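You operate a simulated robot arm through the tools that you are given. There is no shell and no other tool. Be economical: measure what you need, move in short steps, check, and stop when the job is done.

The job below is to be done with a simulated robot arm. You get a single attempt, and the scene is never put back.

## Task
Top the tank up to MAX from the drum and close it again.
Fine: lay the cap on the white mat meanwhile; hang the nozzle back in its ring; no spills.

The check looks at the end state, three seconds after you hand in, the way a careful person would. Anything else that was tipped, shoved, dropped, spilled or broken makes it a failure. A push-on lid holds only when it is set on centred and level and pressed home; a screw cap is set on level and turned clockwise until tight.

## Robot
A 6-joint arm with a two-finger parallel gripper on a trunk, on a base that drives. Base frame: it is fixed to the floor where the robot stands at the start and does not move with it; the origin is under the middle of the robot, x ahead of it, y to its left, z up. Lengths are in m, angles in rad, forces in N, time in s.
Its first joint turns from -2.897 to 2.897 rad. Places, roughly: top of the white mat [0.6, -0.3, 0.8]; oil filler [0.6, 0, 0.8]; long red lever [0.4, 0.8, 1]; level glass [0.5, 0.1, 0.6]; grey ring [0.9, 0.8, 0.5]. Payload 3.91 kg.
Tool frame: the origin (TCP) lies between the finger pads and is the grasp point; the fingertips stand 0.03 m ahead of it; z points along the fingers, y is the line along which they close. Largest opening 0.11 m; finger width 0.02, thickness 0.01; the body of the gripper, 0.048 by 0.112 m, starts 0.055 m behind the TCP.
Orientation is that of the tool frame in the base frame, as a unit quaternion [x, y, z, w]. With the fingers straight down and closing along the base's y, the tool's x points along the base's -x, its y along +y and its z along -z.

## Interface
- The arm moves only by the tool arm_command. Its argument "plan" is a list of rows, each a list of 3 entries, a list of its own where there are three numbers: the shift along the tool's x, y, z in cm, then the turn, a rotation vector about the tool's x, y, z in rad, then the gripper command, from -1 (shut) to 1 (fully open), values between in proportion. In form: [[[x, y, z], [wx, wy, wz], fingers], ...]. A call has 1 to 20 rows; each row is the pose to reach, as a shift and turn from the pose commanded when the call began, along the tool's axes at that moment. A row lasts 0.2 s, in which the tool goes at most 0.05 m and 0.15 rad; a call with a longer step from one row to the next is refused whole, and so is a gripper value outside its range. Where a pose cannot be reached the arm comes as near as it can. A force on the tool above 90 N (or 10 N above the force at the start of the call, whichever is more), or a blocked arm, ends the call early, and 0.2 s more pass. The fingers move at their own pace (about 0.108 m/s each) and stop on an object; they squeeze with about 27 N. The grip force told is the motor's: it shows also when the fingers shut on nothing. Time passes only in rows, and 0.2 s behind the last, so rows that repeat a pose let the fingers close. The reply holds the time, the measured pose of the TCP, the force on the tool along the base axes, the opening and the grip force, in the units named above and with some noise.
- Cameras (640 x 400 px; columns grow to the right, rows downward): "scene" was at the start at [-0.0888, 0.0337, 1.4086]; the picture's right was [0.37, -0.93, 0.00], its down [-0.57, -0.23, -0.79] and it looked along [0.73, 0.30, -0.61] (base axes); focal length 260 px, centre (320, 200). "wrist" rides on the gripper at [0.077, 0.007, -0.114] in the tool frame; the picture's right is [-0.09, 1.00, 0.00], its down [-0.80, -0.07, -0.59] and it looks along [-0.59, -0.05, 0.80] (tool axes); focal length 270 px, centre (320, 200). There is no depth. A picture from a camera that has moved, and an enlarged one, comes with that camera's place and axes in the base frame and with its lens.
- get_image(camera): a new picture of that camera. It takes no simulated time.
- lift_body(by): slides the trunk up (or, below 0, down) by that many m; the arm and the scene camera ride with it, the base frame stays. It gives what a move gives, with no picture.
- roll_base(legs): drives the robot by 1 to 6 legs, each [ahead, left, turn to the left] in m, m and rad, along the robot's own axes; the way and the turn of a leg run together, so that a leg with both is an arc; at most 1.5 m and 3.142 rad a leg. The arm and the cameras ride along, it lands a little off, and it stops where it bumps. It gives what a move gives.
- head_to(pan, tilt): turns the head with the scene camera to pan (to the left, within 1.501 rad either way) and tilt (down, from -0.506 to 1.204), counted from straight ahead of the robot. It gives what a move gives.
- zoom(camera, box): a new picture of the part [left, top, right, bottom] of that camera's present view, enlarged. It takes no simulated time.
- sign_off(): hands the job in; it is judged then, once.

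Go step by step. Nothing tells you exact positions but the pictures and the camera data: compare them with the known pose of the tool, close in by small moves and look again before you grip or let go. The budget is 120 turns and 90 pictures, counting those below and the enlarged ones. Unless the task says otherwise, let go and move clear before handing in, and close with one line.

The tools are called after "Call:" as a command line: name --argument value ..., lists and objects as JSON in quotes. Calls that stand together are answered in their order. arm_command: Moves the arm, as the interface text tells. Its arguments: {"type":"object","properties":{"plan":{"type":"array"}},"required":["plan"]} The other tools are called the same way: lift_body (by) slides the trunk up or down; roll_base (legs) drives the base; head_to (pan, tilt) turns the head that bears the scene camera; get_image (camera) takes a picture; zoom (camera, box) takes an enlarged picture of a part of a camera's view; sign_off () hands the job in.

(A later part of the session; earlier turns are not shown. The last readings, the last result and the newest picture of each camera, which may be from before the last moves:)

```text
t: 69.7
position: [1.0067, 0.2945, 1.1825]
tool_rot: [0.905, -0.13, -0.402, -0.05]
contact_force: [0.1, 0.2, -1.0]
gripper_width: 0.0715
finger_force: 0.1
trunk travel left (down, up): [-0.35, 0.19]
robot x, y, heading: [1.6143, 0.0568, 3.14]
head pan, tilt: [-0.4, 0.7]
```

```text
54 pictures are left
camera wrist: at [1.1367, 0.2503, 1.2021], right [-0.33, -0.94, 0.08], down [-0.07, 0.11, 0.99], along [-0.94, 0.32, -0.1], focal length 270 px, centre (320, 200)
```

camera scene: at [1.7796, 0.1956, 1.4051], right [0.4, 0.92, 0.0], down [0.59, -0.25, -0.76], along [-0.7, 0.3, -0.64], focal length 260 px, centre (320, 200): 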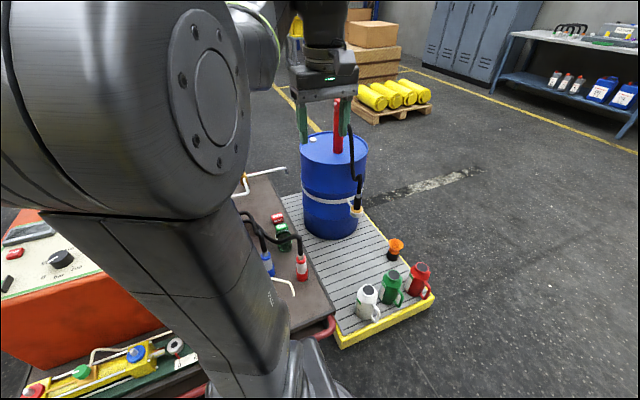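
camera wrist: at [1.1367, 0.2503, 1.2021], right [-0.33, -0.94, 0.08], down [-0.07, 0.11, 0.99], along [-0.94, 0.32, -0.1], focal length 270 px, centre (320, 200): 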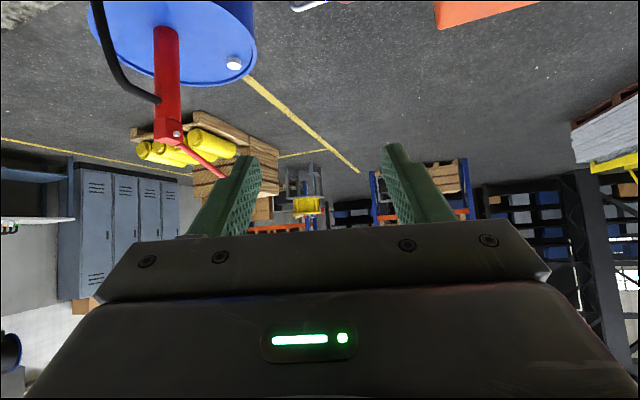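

Extended, it works. Now I'll go on to a hover over the filler with the yaw straightened, to test the reach.

Call:
arm_command --plan '[[[-0.4, 3.49, 2.94], [-0.018, 0, -0.017], 0.3], [[-0.8, 6.98, 5.88], [-0.037, 0, -0.033], 0.3], [[-1.2, 10.47, 8.82], [-0.055, 0.001, -0.05], 0.3], [[-1.6, 13.96, 11.76], [-0.073, 0.001, -0.067], 0.3], [[-2, 17.4, 14.7], [-0.091, 0.002, -0.083], 0.3], [[-2.4, 20.9, 17.6], [-0.11, 0.002, -0.1], 0.3], [[-2.8, 24.4, 20.6], [-0.128, 0.003, -0.116], 0.3], [[-3.2, 27.9, 23.5], [-0.146, 0.003, -0.133], 0.3], [[-3.6, 31.4, 26.5], [-0.164, 0.003, -0.15], 0.3], [[-4, 34.9, 29.4], [-0.183, 0.004, -0.166], 0.3], [[-4.4, 38.3, 32.3], [-0.201, 0.004, -0.183], 0.3]]'

Call:
get_image --camera "wrist"

Call:
head_to --pan 0.0 --tilt 0.6

Call:
get_image --camera "scene"

```text
t: 72.0
position: [0.6457, -0.0056, 1.0008]
tool_rot: [0.915, -0.005, -0.404, 0.005]
contact_force: [-0.4, 0.1, 0.2]
gripper_width: 0.0712
finger_force: 0.0
trunk travel left (down, up): [-0.35, 0.19]
robot x, y, heading: [1.6137, 0.0586, 3.138]
head pan, tilt: [-0.4, 0.7]
```

```text
53 pictures are left
camera wrist: at [0.7824, -0.0126, 1.0217], right [-0.06, -0.99, 0.08], down [-0.1, 0.08, 0.99], along [-0.99, 0.06, -0.1], focal length 270 px, centre (320, 200)
```

wrist: 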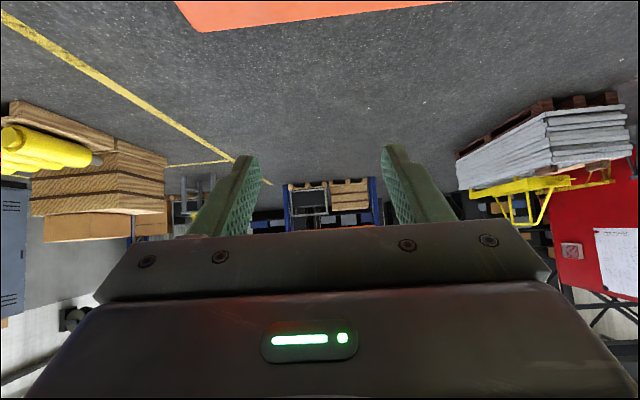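

```text
t: 72.9
position: [0.6469, -0.0055, 1.003]
tool_rot: [0.914, -0.005, -0.405, 0.005]
contact_force: [-0.3, 0.2, -0.6]
gripper_width: 0.0717
finger_force: 0.1
trunk travel left (down, up): [-0.35, 0.19]
robot x, y, heading: [1.6172, 0.0623, 3.141]
head pan, tilt: [0.0, 0.6]
```

```text
52 pictures are left
camera scene: at [1.6981, 0.0628, 1.4137], right [0.0, 1.0, 0.0], down [0.57, 0.0, -0.82], along [-0.82, 0.0, -0.57], focal length 260 px, centre (320, 200)
```

scene: 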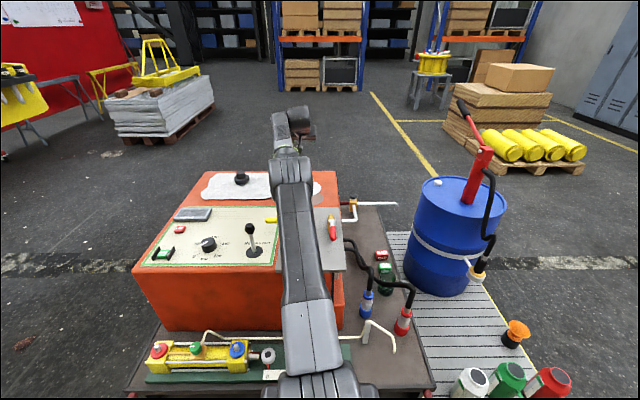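

Reach over the filler is confirmed. Now I'll withdraw over the cart and drive sideways to face the nozzle ring.

Call:
arm_command --plan '[[[2.64, 0, -3.9], [0, 0, 0], 0.3], [[5.28, 0, -7.8], [0, 0, 0], 0.3], [[7.92, 0, -11.7], [0, 0, 0], 0.3], [[10.56, 0, -15.6], [0, 0, 0], 0.3], [[13.2, 0, -19.5], [0, 0, 0], 0.3], [[15.84, 0, -23.4], [0, 0, 0], 0.3], [[18.48, 0, -27.3], [0, 0, 0], 0.3], [[21.1, 0, -31.2], [0, 0, 0], 0.3], [[23.7, 0, -35.1], [0, 0, 0], 0.3]]'

Call:
roll_base --legs '[[0, -0.73, 0]]'

Call:
head_to --pan 0.0 --tilt 0.8

Call:
get_image --camera "scene"

Call:
get_image --camera "wrist"

```text
t: 74.9
position: [1.0663, -0.0043, 1.0704]
tool_rot: [0.914, -0.005, -0.405, 0.006]
contact_force: [-0.3, -0.6, -0.7]
gripper_width: 0.0714
finger_force: 0.1
trunk travel left (down, up): [-0.35, 0.19]
robot x, y, heading: [1.6154, 0.0623, 3.136]
head pan, tilt: [0.0, 0.6]
```

```text
t: 78.9
position: [1.0911, 0.6911, 1.0697]
tool_rot: [0.914, 0.015, -0.405, 0.015]
contact_force: [0.2, 0.5, -0.3]
gripper_width: 0.0717
finger_force: 0.1
trunk travel left (down, up): [-0.35, 0.19]
robot x, y, heading: [1.6401, 0.7785, -3.108]
head pan, tilt: [0.0, 0.6]
```

```text
t: 79.6
position: [1.0899, 0.6917, 1.0714]
tool_rot: [0.914, 0.013, -0.405, 0.013]
contact_force: [-1.4, -0.5, -0.9]
gripper_width: 0.0714
finger_force: 0.0
trunk travel left (down, up): [-0.35, 0.19]
robot x, y, heading: [1.6359, 0.7816, -3.105]
head pan, tilt: [0.0, 0.799]
```

```text
51 pictures are left
camera scene: at [1.7271, 0.7844, 1.3969], right [-0.04, 1.0, 0.0], down [0.72, 0.03, -0.7], along [-0.7, -0.03, -0.72], focal length 260 px, centre (320, 200)
```

scene: 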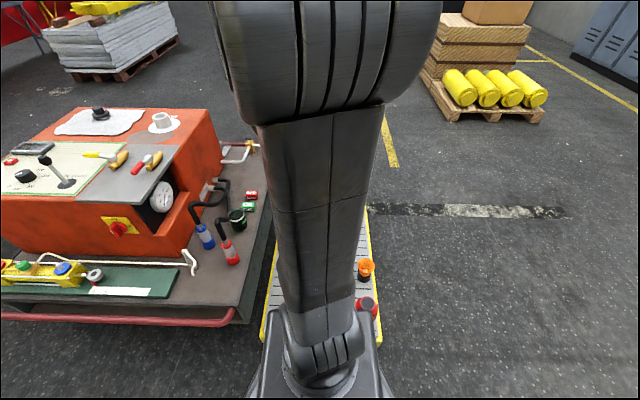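

```text
50 pictures are left
camera wrist: at [1.2267, 0.6895, 1.0912], right [-0.02, -1.0, 0.08], down [-0.1, 0.08, 0.99], along [-0.99, 0.02, -0.1], focal length 270 px, centre (320, 200)
```

wrist: 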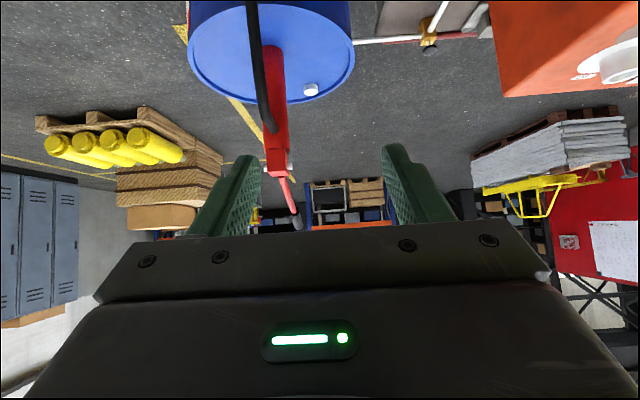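

I'm facing the ring, with the elbow well above the jars. I'll lower the open gripper to just behind the nozzle and look.

Call:
arm_command --plan '[[[3.23, -0.99, 3.43], [0, 0, 0], 0.5], [[6.46, -1.98, 6.86], [0, 0, 0], 0.5], [[9.69, -2.97, 10.29], [0, 0, 0], 0.5], [[12.92, -3.96, 13.72], [0, 0, 0], 0.5], [[16.15, -4.95, 17.15], [0, 0, 0], 0.5], [[19.38, -5.94, 20.58], [0, 0, 0], 0.5], [[22.61, -6.93, 24.01], [0, 0, 0], 0.5], [[25.84, -7.92, 27.44], [0, 0, 0], 0.5], [[29.07, -8.91, 30.87], [0, 0, 0], 0.5], [[32.3, -9.9, 34.3], [0, 0, 0], 0.5]]'

Call:
get_image --camera "wrist"

```text
t: 81.8
position: [1.0319, 0.6689, 0.6076]
tool_rot: [0.917, -0.005, -0.397, -0.036]
contact_force: [0.2, 0.6, 0.0]
gripper_width: 0.0824
finger_force: 0.0
out of reach, approached as far as the arm can: row 2, 3, 4, 5, 6, 7, 8, 9, 10
trunk travel left (down, up): [-0.35, 0.19]
robot x, y, heading: [1.6369, 0.7808, -3.106]
head pan, tilt: [0.0, 0.799]
```

```text
49 pictures are left
camera wrist: at [1.168, 0.6547, 0.6297], right [-0.1, -1.0, 0.0], down [-0.11, 0.01, 0.99], along [-0.99, 0.1, -0.11], focal length 270 px, centre (320, 200)
```

wrist: 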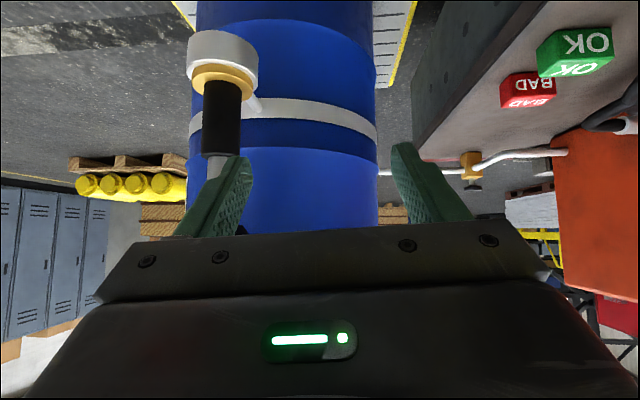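

The arm can't swing that far to its right in this pose, so I'll shift the base 0.14 m to the right instead.

Call:
roll_base --legs '[[-0.02, -0.14, -0.03]]'

Call:
get_image --camera "wrist"

```text
t: 83.1
position: [1.0451, 0.8213, 0.6086]
tool_rot: [0.917, -0.018, -0.397, -0.042]
contact_force: [-0.1, -0.3, -0.4]
gripper_width: 0.0825
finger_force: 0.1
trunk travel left (down, up): [-0.35, 0.19]
robot x, y, heading: [1.6546, 0.912, -3.135]
head pan, tilt: [0.0, 0.799]
```

```text
48 pictures are left
camera wrist: at [1.1813, 0.8031, 0.6303], right [-0.13, -0.99, 0.0], down [-0.11, 0.02, 0.99], along [-0.99, 0.12, -0.11], focal length 270 px, centre (320, 200)
```

wrist: 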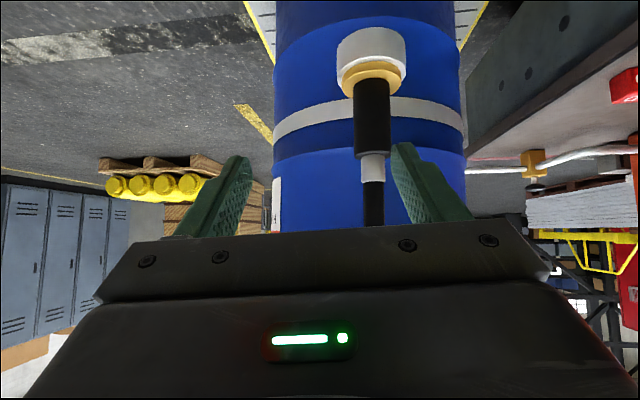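

The nozzle body is at (0.905, 0.781), z 0.48–0.555, matching the estimate. I'll check with a null row that the commanded pose hasn't drifted from the measured one.

Call:
arm_command --plan '[[[0, 0, 0], [0, 0, 0], 0.5]]'

```text
t: 83.5
position: [1.0445, 0.8211, 0.6084]
tool_rot: [0.917, -0.019, -0.397, -0.042]
contact_force: [0.3, 0.3, 0.5]
gripper_width: 0.0823
finger_force: 0.1
trunk travel left (down, up): [-0.35, 0.19]
robot x, y, heading: [1.6544, 0.9153, -3.132]
head pan, tilt: [0.0, 0.799]
```

Call:
arm_command --plan '[[[0.3, 1.6, 3.1], [-0.014, 0.001, 0.015], 0.5], [[0.6, 3.2, 6.2], [-0.028, 0.002, 0.03], 0.5], [[0.92, 4.88, 9.3], [-0.043, 0.004, 0.046], 0.5]]'

Call:
get_image --camera "wrist"

```text
t: 84.3
position: [0.9783, 0.7783, 0.535]
tool_rot: [0.918, -0.03, -0.395, -0.018]
contact_force: [-0.2, 0.2, 1.0]
gripper_width: 0.0824
finger_force: 0.1
out of reach, approached as far as the arm can: row 3
trunk travel left (down, up): [-0.35, 0.19]
robot x, y, heading: [1.6499, 0.9152, -3.13]
head pan, tilt: [0.0, 0.799]
```

```text
47 pictures are left
camera wrist: at [1.1137, 0.7618, 0.5584], right [-0.13, -0.99, 0.05], down [-0.11, 0.07, 0.99], along [-0.98, 0.12, -0.12], focal length 270 px, centre (320, 200)
```

wrist: 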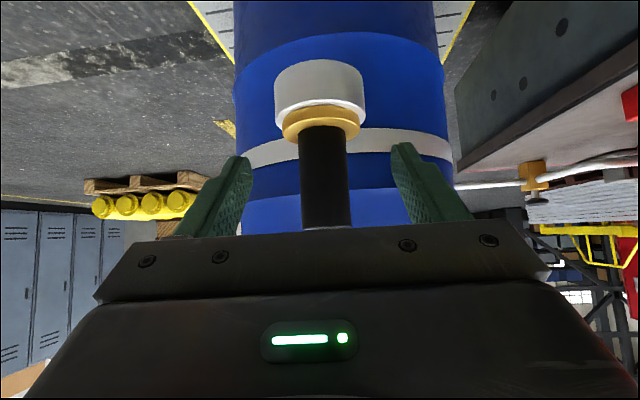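

The tool is level and lined up with the nozzle body. I'll advance around it and check before closing.

Call:
arm_command --plan '[[[-2.3, 0.15, 2.8], [0, 0, 0], 0.5], [[-4.6, 0.3, 5.55], [0, 0, 0], 0.5], [[-4.6, 0.3, 5.55], [0, 0, 0], 0.5]]'

Call:
get_image --camera "wrist"

```text
t: 85.1
position: [0.9071, 0.7797, 0.5353]
tool_rot: [0.918, -0.03, -0.395, -0.012]
contact_force: [0.0, 0.0, 0.7]
gripper_width: 0.0822
finger_force: 0.0
trunk travel left (down, up): [-0.35, 0.19]
robot x, y, heading: [1.6489, 0.9146, -3.133]
head pan, tilt: [0.0, 0.799]
```

```text
46 pictures are left
camera wrist: at [1.0427, 0.7635, 0.5575], right [-0.13, -0.99, 0.07], down [-0.11, 0.08, 0.99], along [-0.99, 0.12, -0.12], focal length 270 px, centre (320, 200)
```

wrist: 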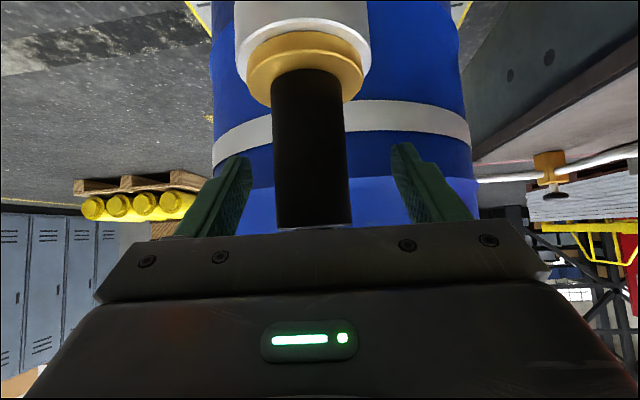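

The body sits between the fingers, 4 mm to one side and a bit low. I'll adjust, close, and hold.

Call:
arm_command --plan '[[[0.75, -0.35, 0.7], [0, 0, 0], 0.5], [[0.75, -0.35, 0.7], [0, 0, 0], 0], [[0.75, -0.35, 0.7], [0, 0, 0], -0.5], [[0.75, -0.35, 0.7], [0, 0, 0], -1], [[0.75, -0.35, 0.7], [0, 0, 0], -1]]'

Call:
get_image --camera "wrist"

```text
t: 86.3
position: [0.9076, 0.7841, 0.5236]
tool_rot: [0.918, -0.031, -0.396, -0.013]
contact_force: [-2.1, -1.0, 2.9]
gripper_width: 0.0376
finger_force: 27.0
trunk travel left (down, up): [-0.35, 0.19]
robot x, y, heading: [1.6509, 0.9163, -3.133]
head pan, tilt: [0.0, 0.799]
```

```text
45 pictures are left
camera wrist: at [1.043, 0.7683, 0.5474], right [-0.13, -0.99, 0.07], down [-0.11, 0.08, 0.99], along [-0.99, 0.12, -0.12], focal length 270 px, centre (320, 200)
```

wrist: 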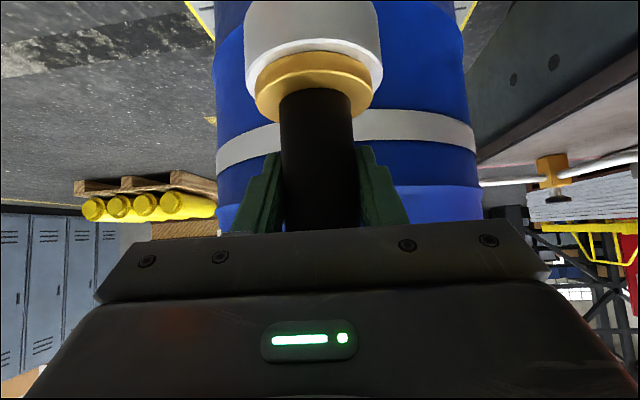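

Gripped at the nozzle's own width. I'll lift straight up 12 cm and see how long the spout is.

Call:
arm_command --plan '[[[-1.45, 0, -1.37], [0, 0, 0], -1], [[-2.9, 0, -2.75], [0, 0, 0], -1], [[-5.08, 0, -4.8], [0, 0, 0], -1], [[-7.26, -0.05, -6.87], [0, 0, 0], -1], [[-8.7, -0.1, -8.25], [0, 0, 0], -1]]'

Call:
get_image --camera "wrist"

```text
t: 87.5
position: [0.9051, 0.7854, 0.6412]
tool_rot: [0.918, -0.03, -0.395, -0.012]
contact_force: [0.8, 0.7, -3.0]
gripper_width: 0.0373
finger_force: 27.1
trunk travel left (down, up): [-0.35, 0.19]
robot x, y, heading: [1.6541, 0.9144, -3.122]
head pan, tilt: [0.0, 0.799]
```

```text
44 pictures are left
camera wrist: at [1.0412, 0.7694, 0.6636], right [-0.13, -0.99, 0.07], down [-0.11, 0.08, 0.99], along [-0.99, 0.12, -0.12], focal length 270 px, centre (320, 200)
```

wrist: 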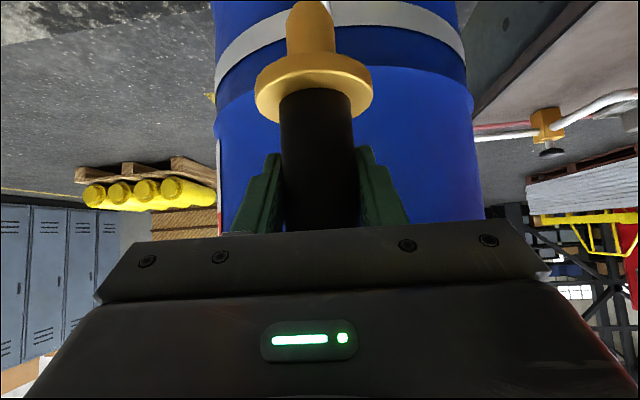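

The nozzle has a short gold spout (about 3 cm) under a flange that will rest on the filler neck. I'll lift it high enough to clear everything on the cart.

Call:
arm_command --plan '[[[-3.2, -0.04, -3.02], [0, 0, 0], -1], [[-6.4, -0.08, -6.04], [0, 0, 0], -1], [[-9.6, -0.12, -9.06], [0, 0, 0], -1], [[-12.8, -0.16, -12.08], [0, 0, 0], -1], [[-16, -0.2, -15.1], [0, 0, 0], -1], [[-19.2, -0.24, -18.12], [0, 0, 0], -1], [[-22.4, -0.28, -21.14], [0, 0, 0], -1], [[-25.6, -0.32, -24.16], [0, 0, 0], -1], [[-28.8, -0.36, -27.18], [0, 0, 0], -1], [[-31.9, -0.4, -30.2], [0, 0, 0], -1]]'

Call:
get_image --camera "wrist"

```text
t: 89.7
position: [0.9102, 0.7919, 1.082]
tool_rot: [0.918, -0.03, -0.395, -0.012]
contact_force: [0.3, 0.3, -2.9]
gripper_width: 0.0375
finger_force: 27.3
trunk travel left (down, up): [-0.35, 0.19]
robot x, y, heading: [1.6486, 0.9164, -3.129]
head pan, tilt: [0.0, 0.799]
```

```text
43 pictures are left
camera wrist: at [1.0458, 0.776, 1.1048], right [-0.13, -0.99, 0.06], down [-0.11, 0.08, 0.99], along [-0.99, 0.12, -0.12], focal length 270 px, centre (320, 200)
```

wrist: 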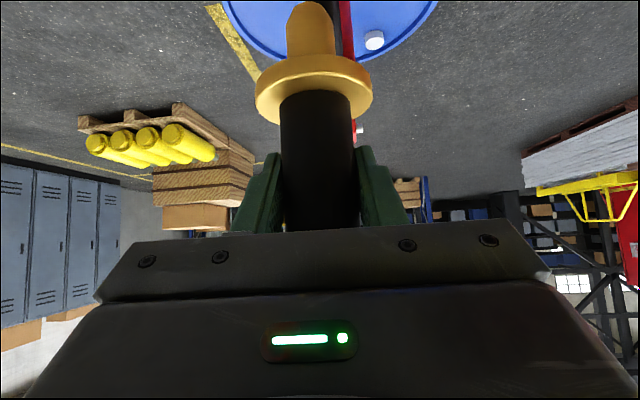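

Call:
roll_base --legs '[[0.03, 0.79, 0]]'

Call:
head_to --pan 0.1 --tilt 0.55

Call:
get_image --camera "scene"

Call:
get_image --camera "wrist"

```text
t: 94.0
position: [0.8768, 0.0073, 1.0805]
tool_rot: [0.917, -0.04, -0.396, -0.017]
contact_force: [0.3, 0.4, -2.5]
gripper_width: 0.0376
finger_force: 27.4
trunk travel left (down, up): [-0.35, 0.19]
robot x, y, heading: [1.6227, 0.1148, 3.14]
head pan, tilt: [0.0, 0.799]
```

```text
t: 94.8
position: [0.8762, 0.0072, 1.0813]
tool_rot: [0.917, -0.04, -0.397, -0.017]
contact_force: [-0.8, -0.8, -3.8]
gripper_width: 0.0375
finger_force: 27.2
trunk travel left (down, up): [-0.35, 0.19]
robot x, y, heading: [1.6212, 0.1191, 3.132]
head pan, tilt: [0.099, 0.55]
```

```text
42 pictures are left
camera scene: at [1.7034, 0.1075, 1.4182], right [-0.09, 1.0, 0.0], down [0.52, 0.05, -0.85], along [-0.85, -0.08, -0.52], focal length 260 px, centre (320, 200)
```

scene: 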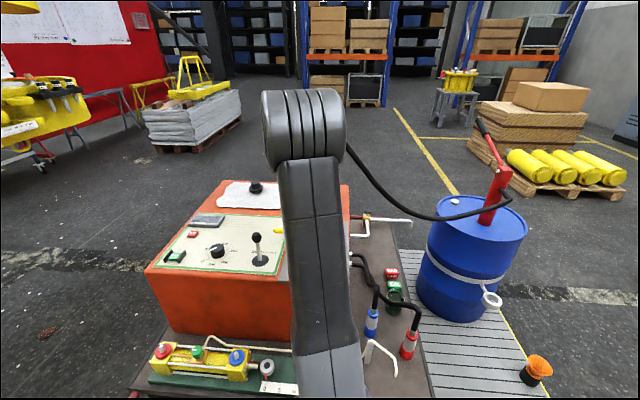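

```text
41 pictures are left
camera wrist: at [1.0119, -0.0114, 1.1043], right [-0.15, -0.99, 0.07], down [-0.11, 0.08, 0.99], along [-0.98, 0.14, -0.12], focal length 270 px, centre (320, 200)
```

wrist: 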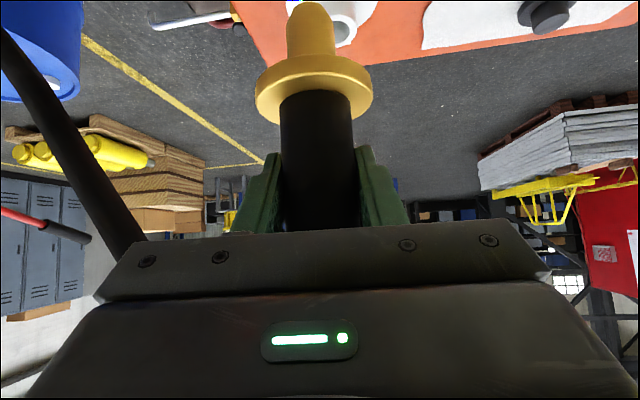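

The nozzle hangs freely behind the filler with the hose clear. I'll zoom to find the nozzle's axis relative to the TCP and the neck's position.

Call:
zoom --camera "wrist" --box '[240, 0, 400, 100]'

Call:
zoom --camera "wrist" --box '[240, 80, 400, 240]'

```text
4.00 times, centred on (320, 50) of wrist
camera zoom: at [1.0119, -0.0114, 1.1043], right [-0.15, -0.99, 0.07], down [-0.11, 0.08, 0.99], along [-0.98, 0.14, -0.12], focal length 1081 px, centre (320, 800)
```

zoom: 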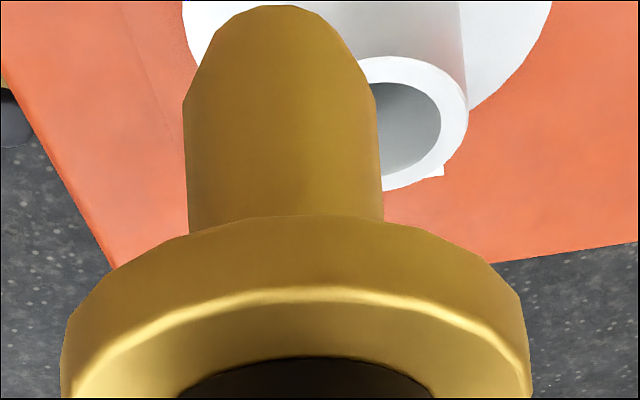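

```text
2.50 times, centred on (320, 160) of wrist
camera zoom: at [1.0119, -0.0114, 1.1043], right [-0.15, -0.99, 0.07], down [-0.11, 0.08, 0.99], along [-0.98, 0.14, -0.12], focal length 676 px, centre (320, 300)
```

zoom: 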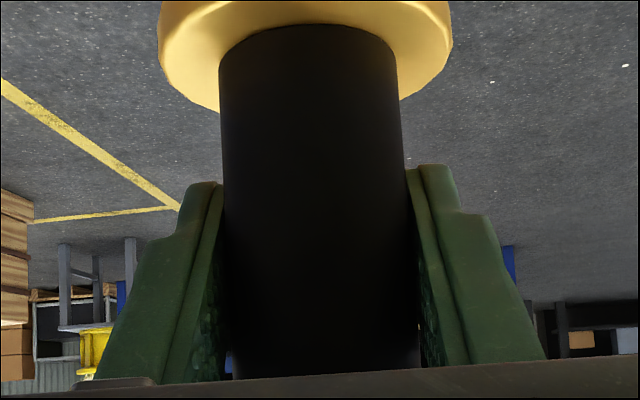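

The spout tip is 0.10 m below the TCP and vertical; the neck is at about (0.642, 0.003). I'll move to a hover right above it.

Call:
arm_command --plan '[[[-1.7, 0.38, 3.78], [0, 0, 0], -1], [[-3.4, 0.75, 7.57], [0, 0, 0], -1], [[-5.1, 1.13, 11.35], [0, 0, 0], -1], [[-6.8, 1.5, 15.13], [0, 0, 0], -1], [[-8.5, 1.88, 18.9], [0, 0, 0], -1], [[-10.2, 2.25, 22.7], [0, 0, 0], -1], [[-10.2, 2.25, 22.7], [0, 0, 0], -1]]'

Call:
get_image --camera "scene"

Call:
get_image --camera "wrist"

```text
t: 96.4
position: [0.6583, 0.008, 0.9925]
tool_rot: [0.918, -0.039, -0.395, -0.017]
contact_force: [-0.5, 0.2, -3.8]
gripper_width: 0.0377
finger_force: 27.3
out of reach, approached as far as the arm can: row 6, 7
trunk travel left (down, up): [-0.35, 0.19]
robot x, y, heading: [1.6241, 0.1153, 3.128]
head pan, tilt: [0.099, 0.55]
```

```text
38 pictures are left
camera scene: at [1.7025, 0.1074, 1.4183], right [-0.09, 1.0, 0.0], down [0.52, 0.05, -0.85], along [-0.85, -0.08, -0.52], focal length 260 px, centre (320, 200)
```

scene: 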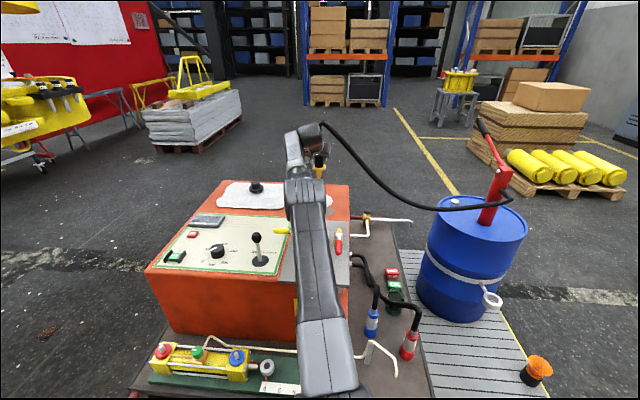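

```text
37 pictures are left
camera wrist: at [0.7923, -0.0104, 1.0157], right [-0.15, -0.99, 0.06], down [-0.11, 0.08, 0.99], along [-0.98, 0.14, -0.12], focal length 270 px, centre (320, 200)
```

wrist: 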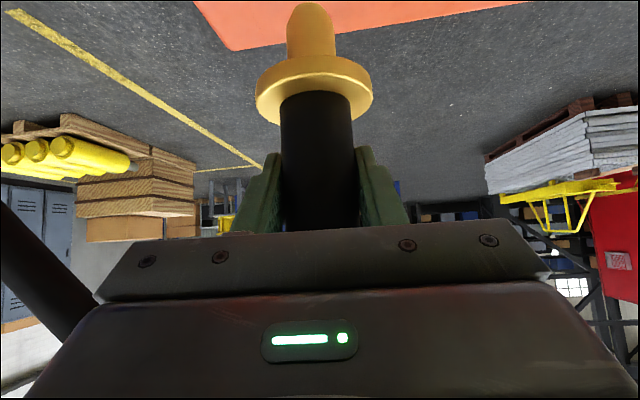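

I'm about 2 cm short. I'll move the base slightly closer and further left to gain reach.

Call:
roll_base --legs '[[0.022, 0.055, 0.01]]'

Call:
arm_command --plan '[[[0, 0, 0], [0, 0, 0], -1]]'

```text
t: 97.4
position: [0.637, -0.0564, 0.9944]
tool_rot: [0.917, -0.035, -0.396, -0.015]
contact_force: [-0.3, 0.5, -4.1]
gripper_width: 0.0373
finger_force: 27.4
trunk travel left (down, up): [-0.35, 0.19]
robot x, y, heading: [1.6038, 0.0592, 3.137]
head pan, tilt: [0.099, 0.55]
```

```text
t: 97.8
position: [0.637, -0.0555, 0.9944]
tool_rot: [0.918, -0.034, -0.394, -0.013]
contact_force: [-0.2, 0.7, -3.0]
gripper_width: 0.0373
finger_force: 26.6
trunk travel left (down, up): [-0.35, 0.19]
robot x, y, heading: [1.6001, 0.0617, 3.144]
head pan, tilt: [0.099, 0.55]
```

Call:
arm_command --plan '[[[1.0, -3, 1.0], [0, 0, 0], -1], [[2.0, -6.1, 2.0], [0, 0, 0], -1], [[3.1, -6.1, 3.1], [0, 0, 0], -1], [[3.1, -6.1, 3.1], [0, 0, 0], -1]]'

Call:
zoom --camera "wrist" --box '[240, 0, 400, 100]'

Call:
zoom --camera "scene" --box '[240, 90, 400, 210]'

```text
t: 98.8
position: [0.6411, 0.0061, 0.9511]
tool_rot: [0.918, -0.035, -0.395, -0.015]
contact_force: [-0.2, 0.2, -3.2]
gripper_width: 0.0374
finger_force: 26.8
trunk travel left (down, up): [-0.35, 0.19]
robot x, y, heading: [1.6013, 0.0604, 3.143]
head pan, tilt: [0.099, 0.55]
```

```text
4.00 times, centred on (320, 50) of wrist
camera zoom: at [0.7765, -0.0122, 0.9736], right [-0.14, -0.99, 0.07], down [-0.11, 0.08, 0.99], along [-0.98, 0.13, -0.12], focal length 1081 px, centre (320, 800)
```

zoom: 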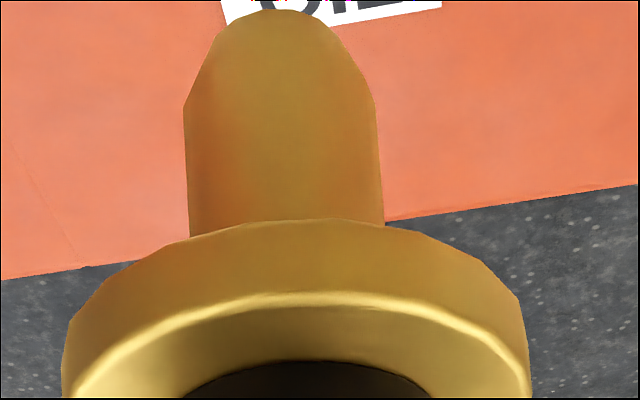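

```text
3.33 times, centred on (320, 150) of scene
camera zoom: at [1.6808, 0.0535, 1.4183], right [-0.1, 1.0, 0.0], down [0.52, 0.05, -0.85], along [-0.85, -0.08, -0.52], focal length 866 px, centre (320, 367)
```

zoom: 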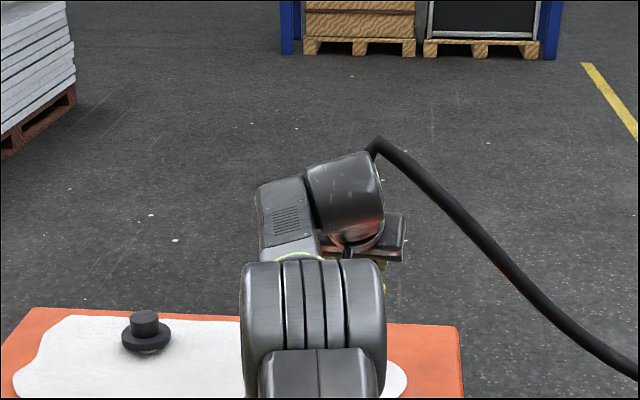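

The spout is centred over the neck within a few millimetres. I'll descend gently and watch the force.

Call:
arm_command --plan '[[[0.72, 0, 0.69], [0, 0, 0], -1], [[1.45, 0, 1.38], [0, 0, 0], -1], [[2.17, 0, 2.06], [0, 0, 0], -1], [[2.9, 0, 2.75], [0, 0, 0], -1], [[3.6, 0, 3.44], [0, 0, 0], -1]]'

```text
t: 100.0
position: [0.6383, 0.0038, 0.8997]
tool_rot: [0.917, -0.035, -0.396, -0.015]
contact_force: [0.4, -0.9, -2.6]
gripper_width: 0.0374
finger_force: 26.8
trunk travel left (down, up): [-0.35, 0.19]
robot x, y, heading: [1.6007, 0.0568, 3.144]
head pan, tilt: [0.099, 0.55]
```

Call:
arm_command --plan '[[[0.5, 0, 0.48], [0, 0, 0], -1], [[1.0, 0, 0.96], [0, 0, 0], -1], [[1.5, 0, 1.43], [0, 0, 0], -1], [[2.0, 0, 1.9], [0, 0, 0], -1]]'

Call:
get_image --camera "wrist"

```text
t: 101.0
position: [0.6385, 0.0037, 0.8724]
tool_rot: [0.917, -0.035, -0.397, -0.014]
contact_force: [-0.3, 0.0, -3.0]
gripper_width: 0.0372
finger_force: 27.3
trunk travel left (down, up): [-0.35, 0.19]
robot x, y, heading: [1.5947, 0.0628, 3.138]
head pan, tilt: [0.099, 0.55]
```

```text
34 pictures are left
camera wrist: at [0.7745, -0.013, 0.8954], right [-0.14, -0.99, 0.07], down [-0.11, 0.08, 0.99], along [-0.98, 0.13, -0.12], focal length 270 px, centre (320, 200)
```

wrist: 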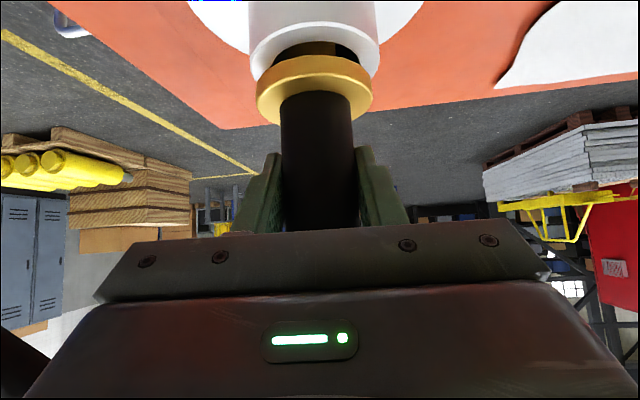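

The spout is inside the neck and centred. A little further until the flange seats.

Call:
arm_command --plan '[[[0.36, 0, 0.34], [0, 0, 0], -1], [[0.72, 0, 0.69], [0, 0, 0], -1], [[1.08, 0, 1.03], [0, 0, 0], -1]]'

Call:
zoom --camera "wrist" --box '[220, 0, 420, 125]'

```text
t: 101.8
position: [0.6396, 0.005, 0.8638]
tool_rot: [0.916, -0.035, -0.4, -0.014]
contact_force: [-0.8, -1.7, 15.9]
gripper_width: 0.0378
finger_force: 26.7
trunk travel left (down, up): [-0.35, 0.19]
robot x, y, heading: [1.5993, 0.0623, 3.14]
head pan, tilt: [0.099, 0.55]
```

```text
3.20 times, centred on (320, 62) of wrist
camera zoom: at [0.7754, -0.0131, 0.8856], right [-0.13, -0.99, 0.07], down [-0.1, 0.08, 0.99], along [-0.99, 0.13, -0.11], focal length 865 px, centre (320, 640)
```

zoom: 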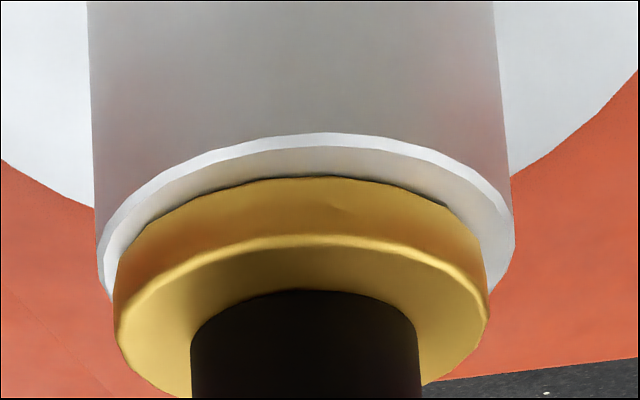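

The flange is seated squarely on the neck. I'll relax, open and back off slowly.

Call:
arm_command --plan '[[[-0.3, 0, -0.28], [0, 0, 0], -1], [[-0.3, 0, -0.28], [0, 0, 0], -0.1], [[-0.3, 0, -0.28], [0, 0, 0], 0.3], [[-0.3, 0, -0.28], [0, 0, 0], 0.5], [[-0.3, 0, -2.3], [0, 0, 0], 0.5], [[-0.3, 0, -4.3], [0, 0, 0], 0.5], [[-0.3, 0, -7.3], [0, 0, 0], 0.5]]'

Call:
get_image --camera "wrist"

```text
t: 103.4
position: [0.6906, 0.0007, 0.911]
tool_rot: [0.917, -0.034, -0.396, -0.014]
contact_force: [-0.1, 0.1, -0.6]
gripper_width: 0.0823
finger_force: 0.0
trunk travel left (down, up): [-0.35, 0.19]
robot x, y, heading: [1.5982, 0.0577, 3.146]
head pan, tilt: [0.099, 0.55]
```

```text
32 pictures are left
camera wrist: at [0.8261, -0.0166, 0.9347], right [-0.14, -0.99, 0.07], down [-0.11, 0.08, 0.99], along [-0.98, 0.13, -0.12], focal length 270 px, centre (320, 200)
```

wrist: 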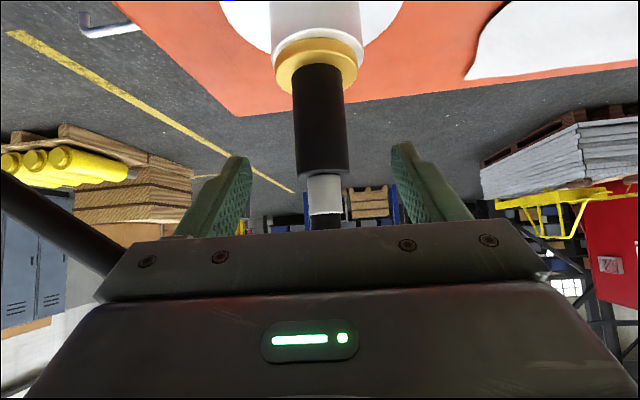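

The nozzle stands upright on its own in the filler. I'll withdraw clear over the cart, then tuck and drive round to the lever.

Call:
arm_command --plan '[[[2.05, -0.2, -2.2], [0, 0, 0], 0.5], [[4.1, -0.4, -4.4], [0, 0, 0], 0.5], [[5.2, -0.7, -8.5], [0, 0, 0], 0.3], [[6.3, -1.0, -12.6], [0, 0, 0], 0.3], [[7.4, -1.3, -16.7], [0, 0, 0], 0.3], [[8.6, -1.5, -20.8], [0, 0, 0], 0.3], [[9.7, -1.8, -24.9], [0, 0, 0], 0.3], [[10.8, -2.0, -29], [0, 0, 0], 0.3], [[12, -2.2, -33], [0, 0, 0], 0.3], [[13.1, -2.4, -37], [0, 0, 0], 0.3]]'

Call:
get_image --camera "scene"

```text
t: 105.6
position: [1.0519, -0.003, 1.0669]
tool_rot: [0.918, -0.035, -0.396, -0.014]
contact_force: [-0.8, 0.6, 0.4]
gripper_width: 0.0717
finger_force: 0.1
trunk travel left (down, up): [-0.35, 0.19]
robot x, y, heading: [1.5967, 0.0611, 3.142]
head pan, tilt: [0.099, 0.55]
```

```text
31 pictures are left
camera scene: at [1.6819, 0.0537, 1.4182], right [-0.1, 1.0, 0.0], down [0.52, 0.05, -0.85], along [-0.85, -0.08, -0.52], focal length 260 px, centre (320, 200)
```

scene: 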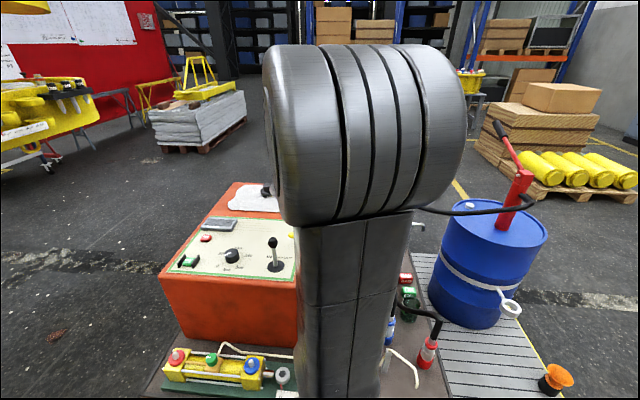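

The hose and nozzle are undisturbed. I'll back off and drive around the drum to the front left, where I can reach the lever handle and see the gauge.

Call:
roll_base --legs '[[-0.15, 0, 0], [0, -1.5, 0], [0, 0, 3.14], [-1.5, 0, 0], [-0.7, 0, 0]]'

```text
t: 131.7
position: [0.0858, 1.657, 1.0679]
tool_rot: [0.046, 0.917, -0.019, 0.396]
contact_force: [0.1, -0.6, 0.1]
gripper_width: 0.0714
finger_force: 0.0
trunk travel left (down, up): [-0.35, 0.19]
robot x, y, heading: [-0.4658, 1.6053, -0.022]
head pan, tilt: [0.099, 0.55]
```

Call:
roll_base --legs '[[0, -0.75, 0.022]]'

Call:
head_to --pan -0.25 --tilt 0.5

Call:
get_image --camera "scene"

Call:
get_image --camera "wrist"

```text
t: 135.8
position: [0.0775, 0.9158, 1.0678]
tool_rot: [0.033, 0.918, -0.014, 0.396]
contact_force: [1.1, 0.4, -0.1]
gripper_width: 0.0716
finger_force: 0.1
trunk travel left (down, up): [-0.35, 0.19]
robot x, y, heading: [-0.4701, 0.8484, 0.01]
head pan, tilt: [0.099, 0.55]
```

```text
t: 136.6
position: [0.0765, 0.9161, 1.0672]
tool_rot: [0.033, 0.917, -0.013, 0.396]
contact_force: [0.4, -0.1, -0.1]
gripper_width: 0.0712
finger_force: 0.1
trunk travel left (down, up): [-0.35, 0.19]
robot x, y, heading: [-0.4669, 0.8481, 0.007]
head pan, tilt: [-0.25, 0.499]
```

```text
30 pictures are left
camera scene: at [-0.5515, 0.828, 1.4228], right [-0.24, -0.97, 0.0], down [-0.46, 0.12, -0.88], along [0.85, -0.21, -0.48], focal length 260 px, centre (320, 200)
```

scene: 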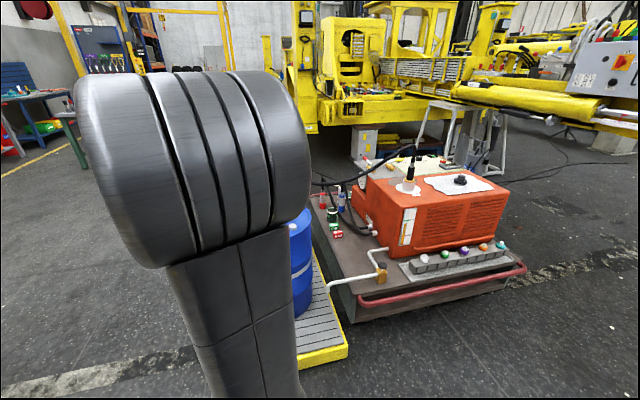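

```text
29 pictures are left
camera wrist: at [-0.0575, 0.9322, 1.0903], right [0.13, 0.99, 0.07], down [0.11, -0.08, 0.99], along [0.99, -0.12, -0.12], focal length 270 px, centre (320, 200)
```

wrist: 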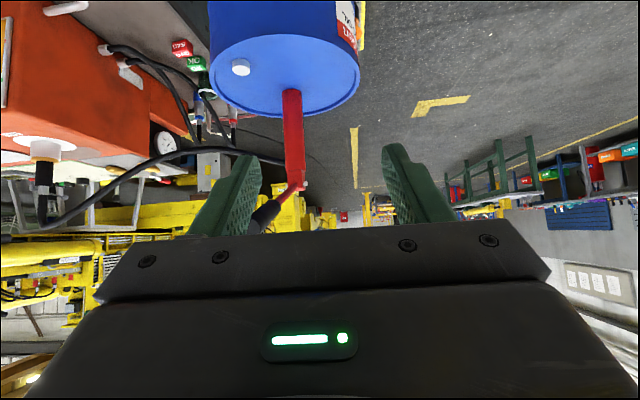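

Triangulating again, the pump stands at about (0.66, 0.78). Its lever points toward the robot along -x, with the handle end near (0.32, 0.79, 1.07), and the gauge is visible from here. I'll turn the tool straight down, move it up, and drive in.

Call:
arm_command --plan '[[[-2.2, 0, -2.1], [0, 0.137, 0], 0.3], [[-4.4, 0, -4.1], [0, 0.274, 0], 0.3], [[-6.6, 0, -6.2], [0, 0.411, 0], 0.3], [[-8.8, 0, -8.3], [0, 0.548, 0], 0.3], [[-11, 0, -10.3], [0, 0.685, 0], 0.3], [[-12.4, 0, -11.7], [0, 0.82, 0], 0.3]]'

Call:
roll_base --legs '[[0.1, -0.06, 0]]'

Call:
get_image --camera "wrist"

```text
t: 138.0
position: [0.0768, 0.918, 1.2387]
tool_rot: [0.035, 0.999, 0.002, -0.003]
contact_force: [0.4, 0.2, 0.5]
gripper_width: 0.0714
finger_force: 0.1
trunk travel left (down, up): [-0.35, 0.19]
robot x, y, heading: [-0.4692, 0.849, 0.006]
head pan, tilt: [-0.25, 0.499]
```

```text
t: 139.2
position: [0.1784, 0.8588, 1.2375]
tool_rot: [0.035, 0.999, 0.001, -0.003]
contact_force: [0.2, 0.1, 0.8]
gripper_width: 0.0714
finger_force: 0.1
trunk travel left (down, up): [-0.35, 0.19]
robot x, y, heading: [-0.3776, 0.7878, 0.007]
head pan, tilt: [-0.25, 0.499]
```

```text
28 pictures are left
camera wrist: at [0.102, 0.8695, 1.353], right [0.16, 0.99, 0.0], down [0.8, -0.13, 0.59], along [0.58, -0.09, -0.81], focal length 270 px, centre (320, 200)
```

wrist: 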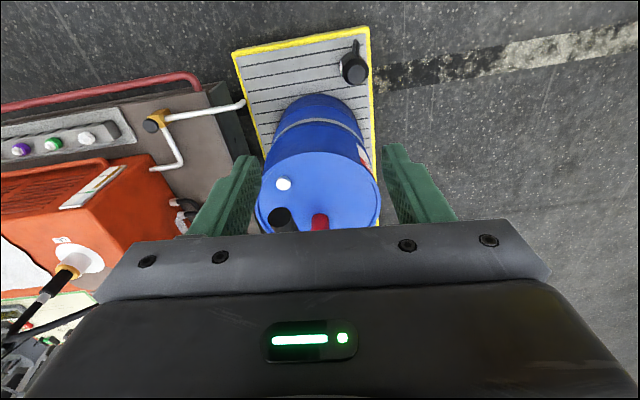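

Call:
arm_command --plan '[[[-3.9, -1.2, 1], [0, 0, -0.018], 0.3], [[-7.7, -2.4, 2], [0, 0, -0.035], 0.3], [[-11.6, -3.7, 3], [0, 0, -0.052], 0.3], [[-15.4, -5.6, 4], [0, 0, -0.07], 0.3]]'

Call:
get_image --camera "wrist"

```text
t: 140.2
position: [0.3089, 0.7916, 1.1757]
tool_rot: [-0.001, 1.0, 0.002, 0.0]
contact_force: [-0.4, -0.2, 0.5]
gripper_width: 0.0717
finger_force: 0.0
out of reach, approached as far as the arm can: row 2, 3, 4
trunk travel left (down, up): [-0.35, 0.19]
robot x, y, heading: [-0.3693, 0.7875, 0.007]
head pan, tilt: [-0.25, 0.499]
```

```text
27 pictures are left
camera wrist: at [0.2331, 0.7973, 1.2906], right [0.09, 1.0, 0.0], down [0.8, -0.07, 0.59], along [0.59, -0.05, -0.8], focal length 270 px, centre (320, 200)
```

wrist: 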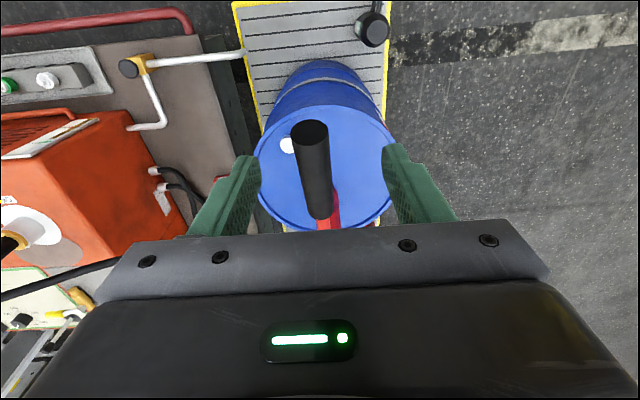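

The handle runs from (0.327, 0.780, 1.066) to about (0.449, 0.779, 1.03). I'll drive 0.1 m closer, then lower the open fingers over its middle.

Call:
roll_base --legs '[[0.1, 0, 0]]'

Call:
arm_command --plan '[[[1, -0.5, 2], [0, 0, 0], 0.3], [[2, -1, 5], [0, 0, 0], 0.3], [[2, -1, 7], [0, 0, 0], 0.3]]'

Call:
get_image --camera "wrist"

```text
t: 141.4
position: [0.4113, 0.7922, 1.1763]
tool_rot: [0.0, 1.0, 0.0, -0.001]
contact_force: [0.6, -0.2, -0.4]
gripper_width: 0.0715
finger_force: 0.0
trunk travel left (down, up): [-0.35, 0.19]
robot x, y, heading: [-0.2707, 0.7871, 0.005]
head pan, tilt: [-0.25, 0.499]
```

```text
t: 142.2
position: [0.3911, 0.781, 1.1061]
tool_rot: [-0.001, 1.0, 0.001, -0.001]
contact_force: [-0.8, -1.0, 0.2]
gripper_width: 0.0716
finger_force: 0.1
trunk travel left (down, up): [-0.35, 0.19]
robot x, y, heading: [-0.2677, 0.79, 0.006]
head pan, tilt: [-0.25, 0.499]
```

```text
26 pictures are left
camera wrist: at [0.3147, 0.7878, 1.222], right [0.09, 1.0, 0.0], down [0.8, -0.07, 0.59], along [0.59, -0.05, -0.8], focal length 270 px, centre (320, 200)
```

wrist: 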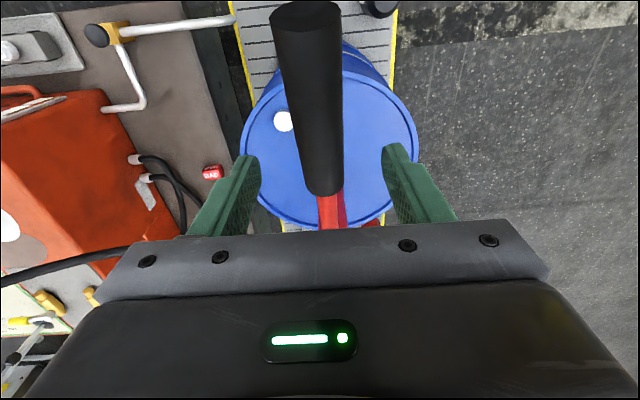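

Call:
arm_command --plan '[[[0.3, -0.1, 3], [0, 0, 0], 0.3], [[0.3, -0.1, 5.9], [0, 0, 0], 0.3], [[0.3, -0.1, 5.9], [0, 0, 0], -0.3], [[0.3, -0.1, 5.9], [0, 0, 0], -1], [[0.3, -0.1, 5.9], [0, 0, 0], -1]]'

Call:
head_to --pan -0.7 --tilt 0.65

Call:
get_image --camera "scene"

```text
t: 143.4
position: [0.3895, 0.7824, 1.0451]
tool_rot: [-0.002, 1.0, 0.001, -0.001]
contact_force: [-1.0, 11.8, -3.4]
gripper_width: 0.0317
finger_force: 45.2
trunk travel left (down, up): [-0.35, 0.19]
robot x, y, heading: [-0.2683, 0.7894, 0.007]
head pan, tilt: [-0.25, 0.499]
```

```text
t: 144.3
position: [0.389, 0.7812, 1.0453]
tool_rot: [0.001, 1.0, 0.0, 0.0]
contact_force: [-1.7, 19.2, -6.3]
gripper_width: 0.0317
finger_force: 45.3
trunk travel left (down, up): [-0.35, 0.19]
robot x, y, heading: [-0.2716, 0.7876, 0.004]
head pan, tilt: [-0.7, 0.649]
```

```text
25 pictures are left
camera scene: at [-0.3713, 0.737, 1.4096], right [-0.64, -0.77, 0.0], down [-0.47, 0.38, -0.8], along [0.61, -0.51, -0.6], focal length 260 px, centre (320, 200)
```

scene: 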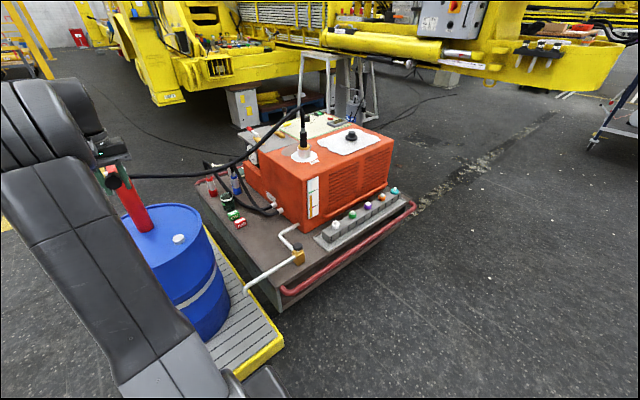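

The handle is gripped, with a small side load I'll relieve. First a close look at the gauge.

Call:
zoom --camera "scene" --box '[280, 160, 340, 230]'

Call:
arm_command --plan '[[[0, 0.25, 0], [0, 0, 0], -1], [[0, 0.25, 1], [0, 0, 0], -1], [[0, 0.25, 2.5], [0, 0, 0], -1], [[0, 0.25, 4], [0, 0, 0], -1]]'

```text
5.71 times, centred on (310, 195) of scene
camera zoom: at [-0.3713, 0.737, 1.4096], right [-0.64, -0.77, 0.0], down [-0.47, 0.38, -0.8], along [0.61, -0.51, -0.6], focal length 1484 px, centre (377, 229)
```

zoom: 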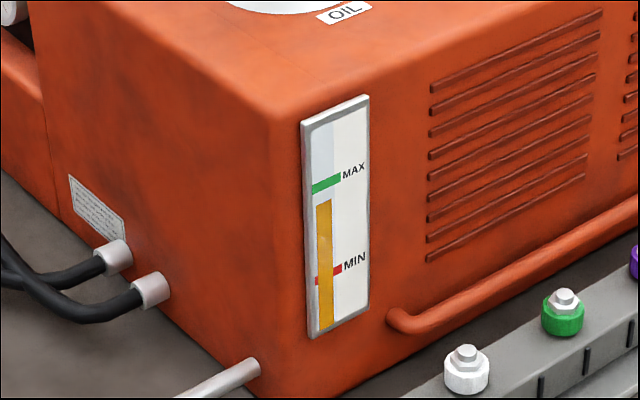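

```text
t: 145.3
position: [0.3834, 0.7813, 1.0097]
tool_rot: [0.001, 1.0, 0.0, -0.001]
contact_force: [-22.5, 5.3, 9.8]
gripper_width: 0.0317
finger_force: 45.5
trunk travel left (down, up): [-0.35, 0.19]
robot x, y, heading: [-0.2665, 0.7886, 0.006]
head pan, tilt: [-0.7, 0.649]
```

The gauge reads well: the level is a little below the MAX mark. The lever swings, so I'll follow its arc down around the pivot at (0.66, 0.97), stopping partway to check.

Call:
arm_command --plan '[[[1.35, 0, 1.0], [0, 0, 0], -1], [[1.45, 0, 2.2], [0, 0, 0], -1], [[1.45, 0, 3.5], [0, 0, 0], -1], [[1.35, 0, 6.0], [0, 0, 0], -1], [[1.05, 0, 8.5], [0, 0, 0], -1]]'

Call:
zoom --camera "scene" --box '[280, 160, 340, 230]'

```text
t: 146.5
position: [0.3726, 0.7823, 0.9233]
tool_rot: [0.0, 1.0, 0.001, -0.002]
contact_force: [-4.6, -3.2, 7.4]
gripper_width: 0.0316
finger_force: 44.7
trunk travel left (down, up): [-0.35, 0.19]
robot x, y, heading: [-0.2693, 0.7892, 0.007]
head pan, tilt: [-0.7, 0.649]
```

```text
5.71 times, centred on (310, 195) of scene
camera zoom: at [-0.3734, 0.7339, 1.4093], right [-0.64, -0.77, 0.0], down [-0.46, 0.39, -0.8], along [0.61, -0.51, -0.6], focal length 1484 px, centre (377, 229)
```

zoom: 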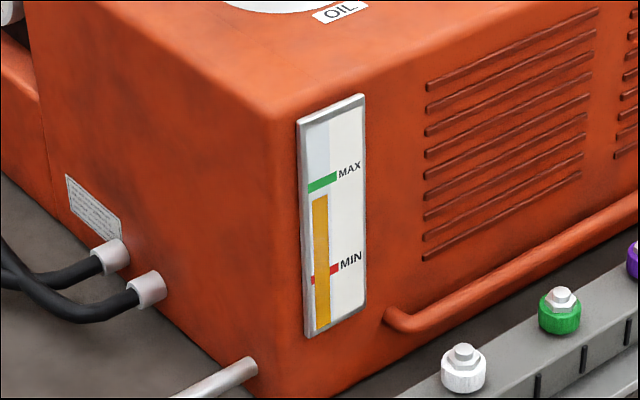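

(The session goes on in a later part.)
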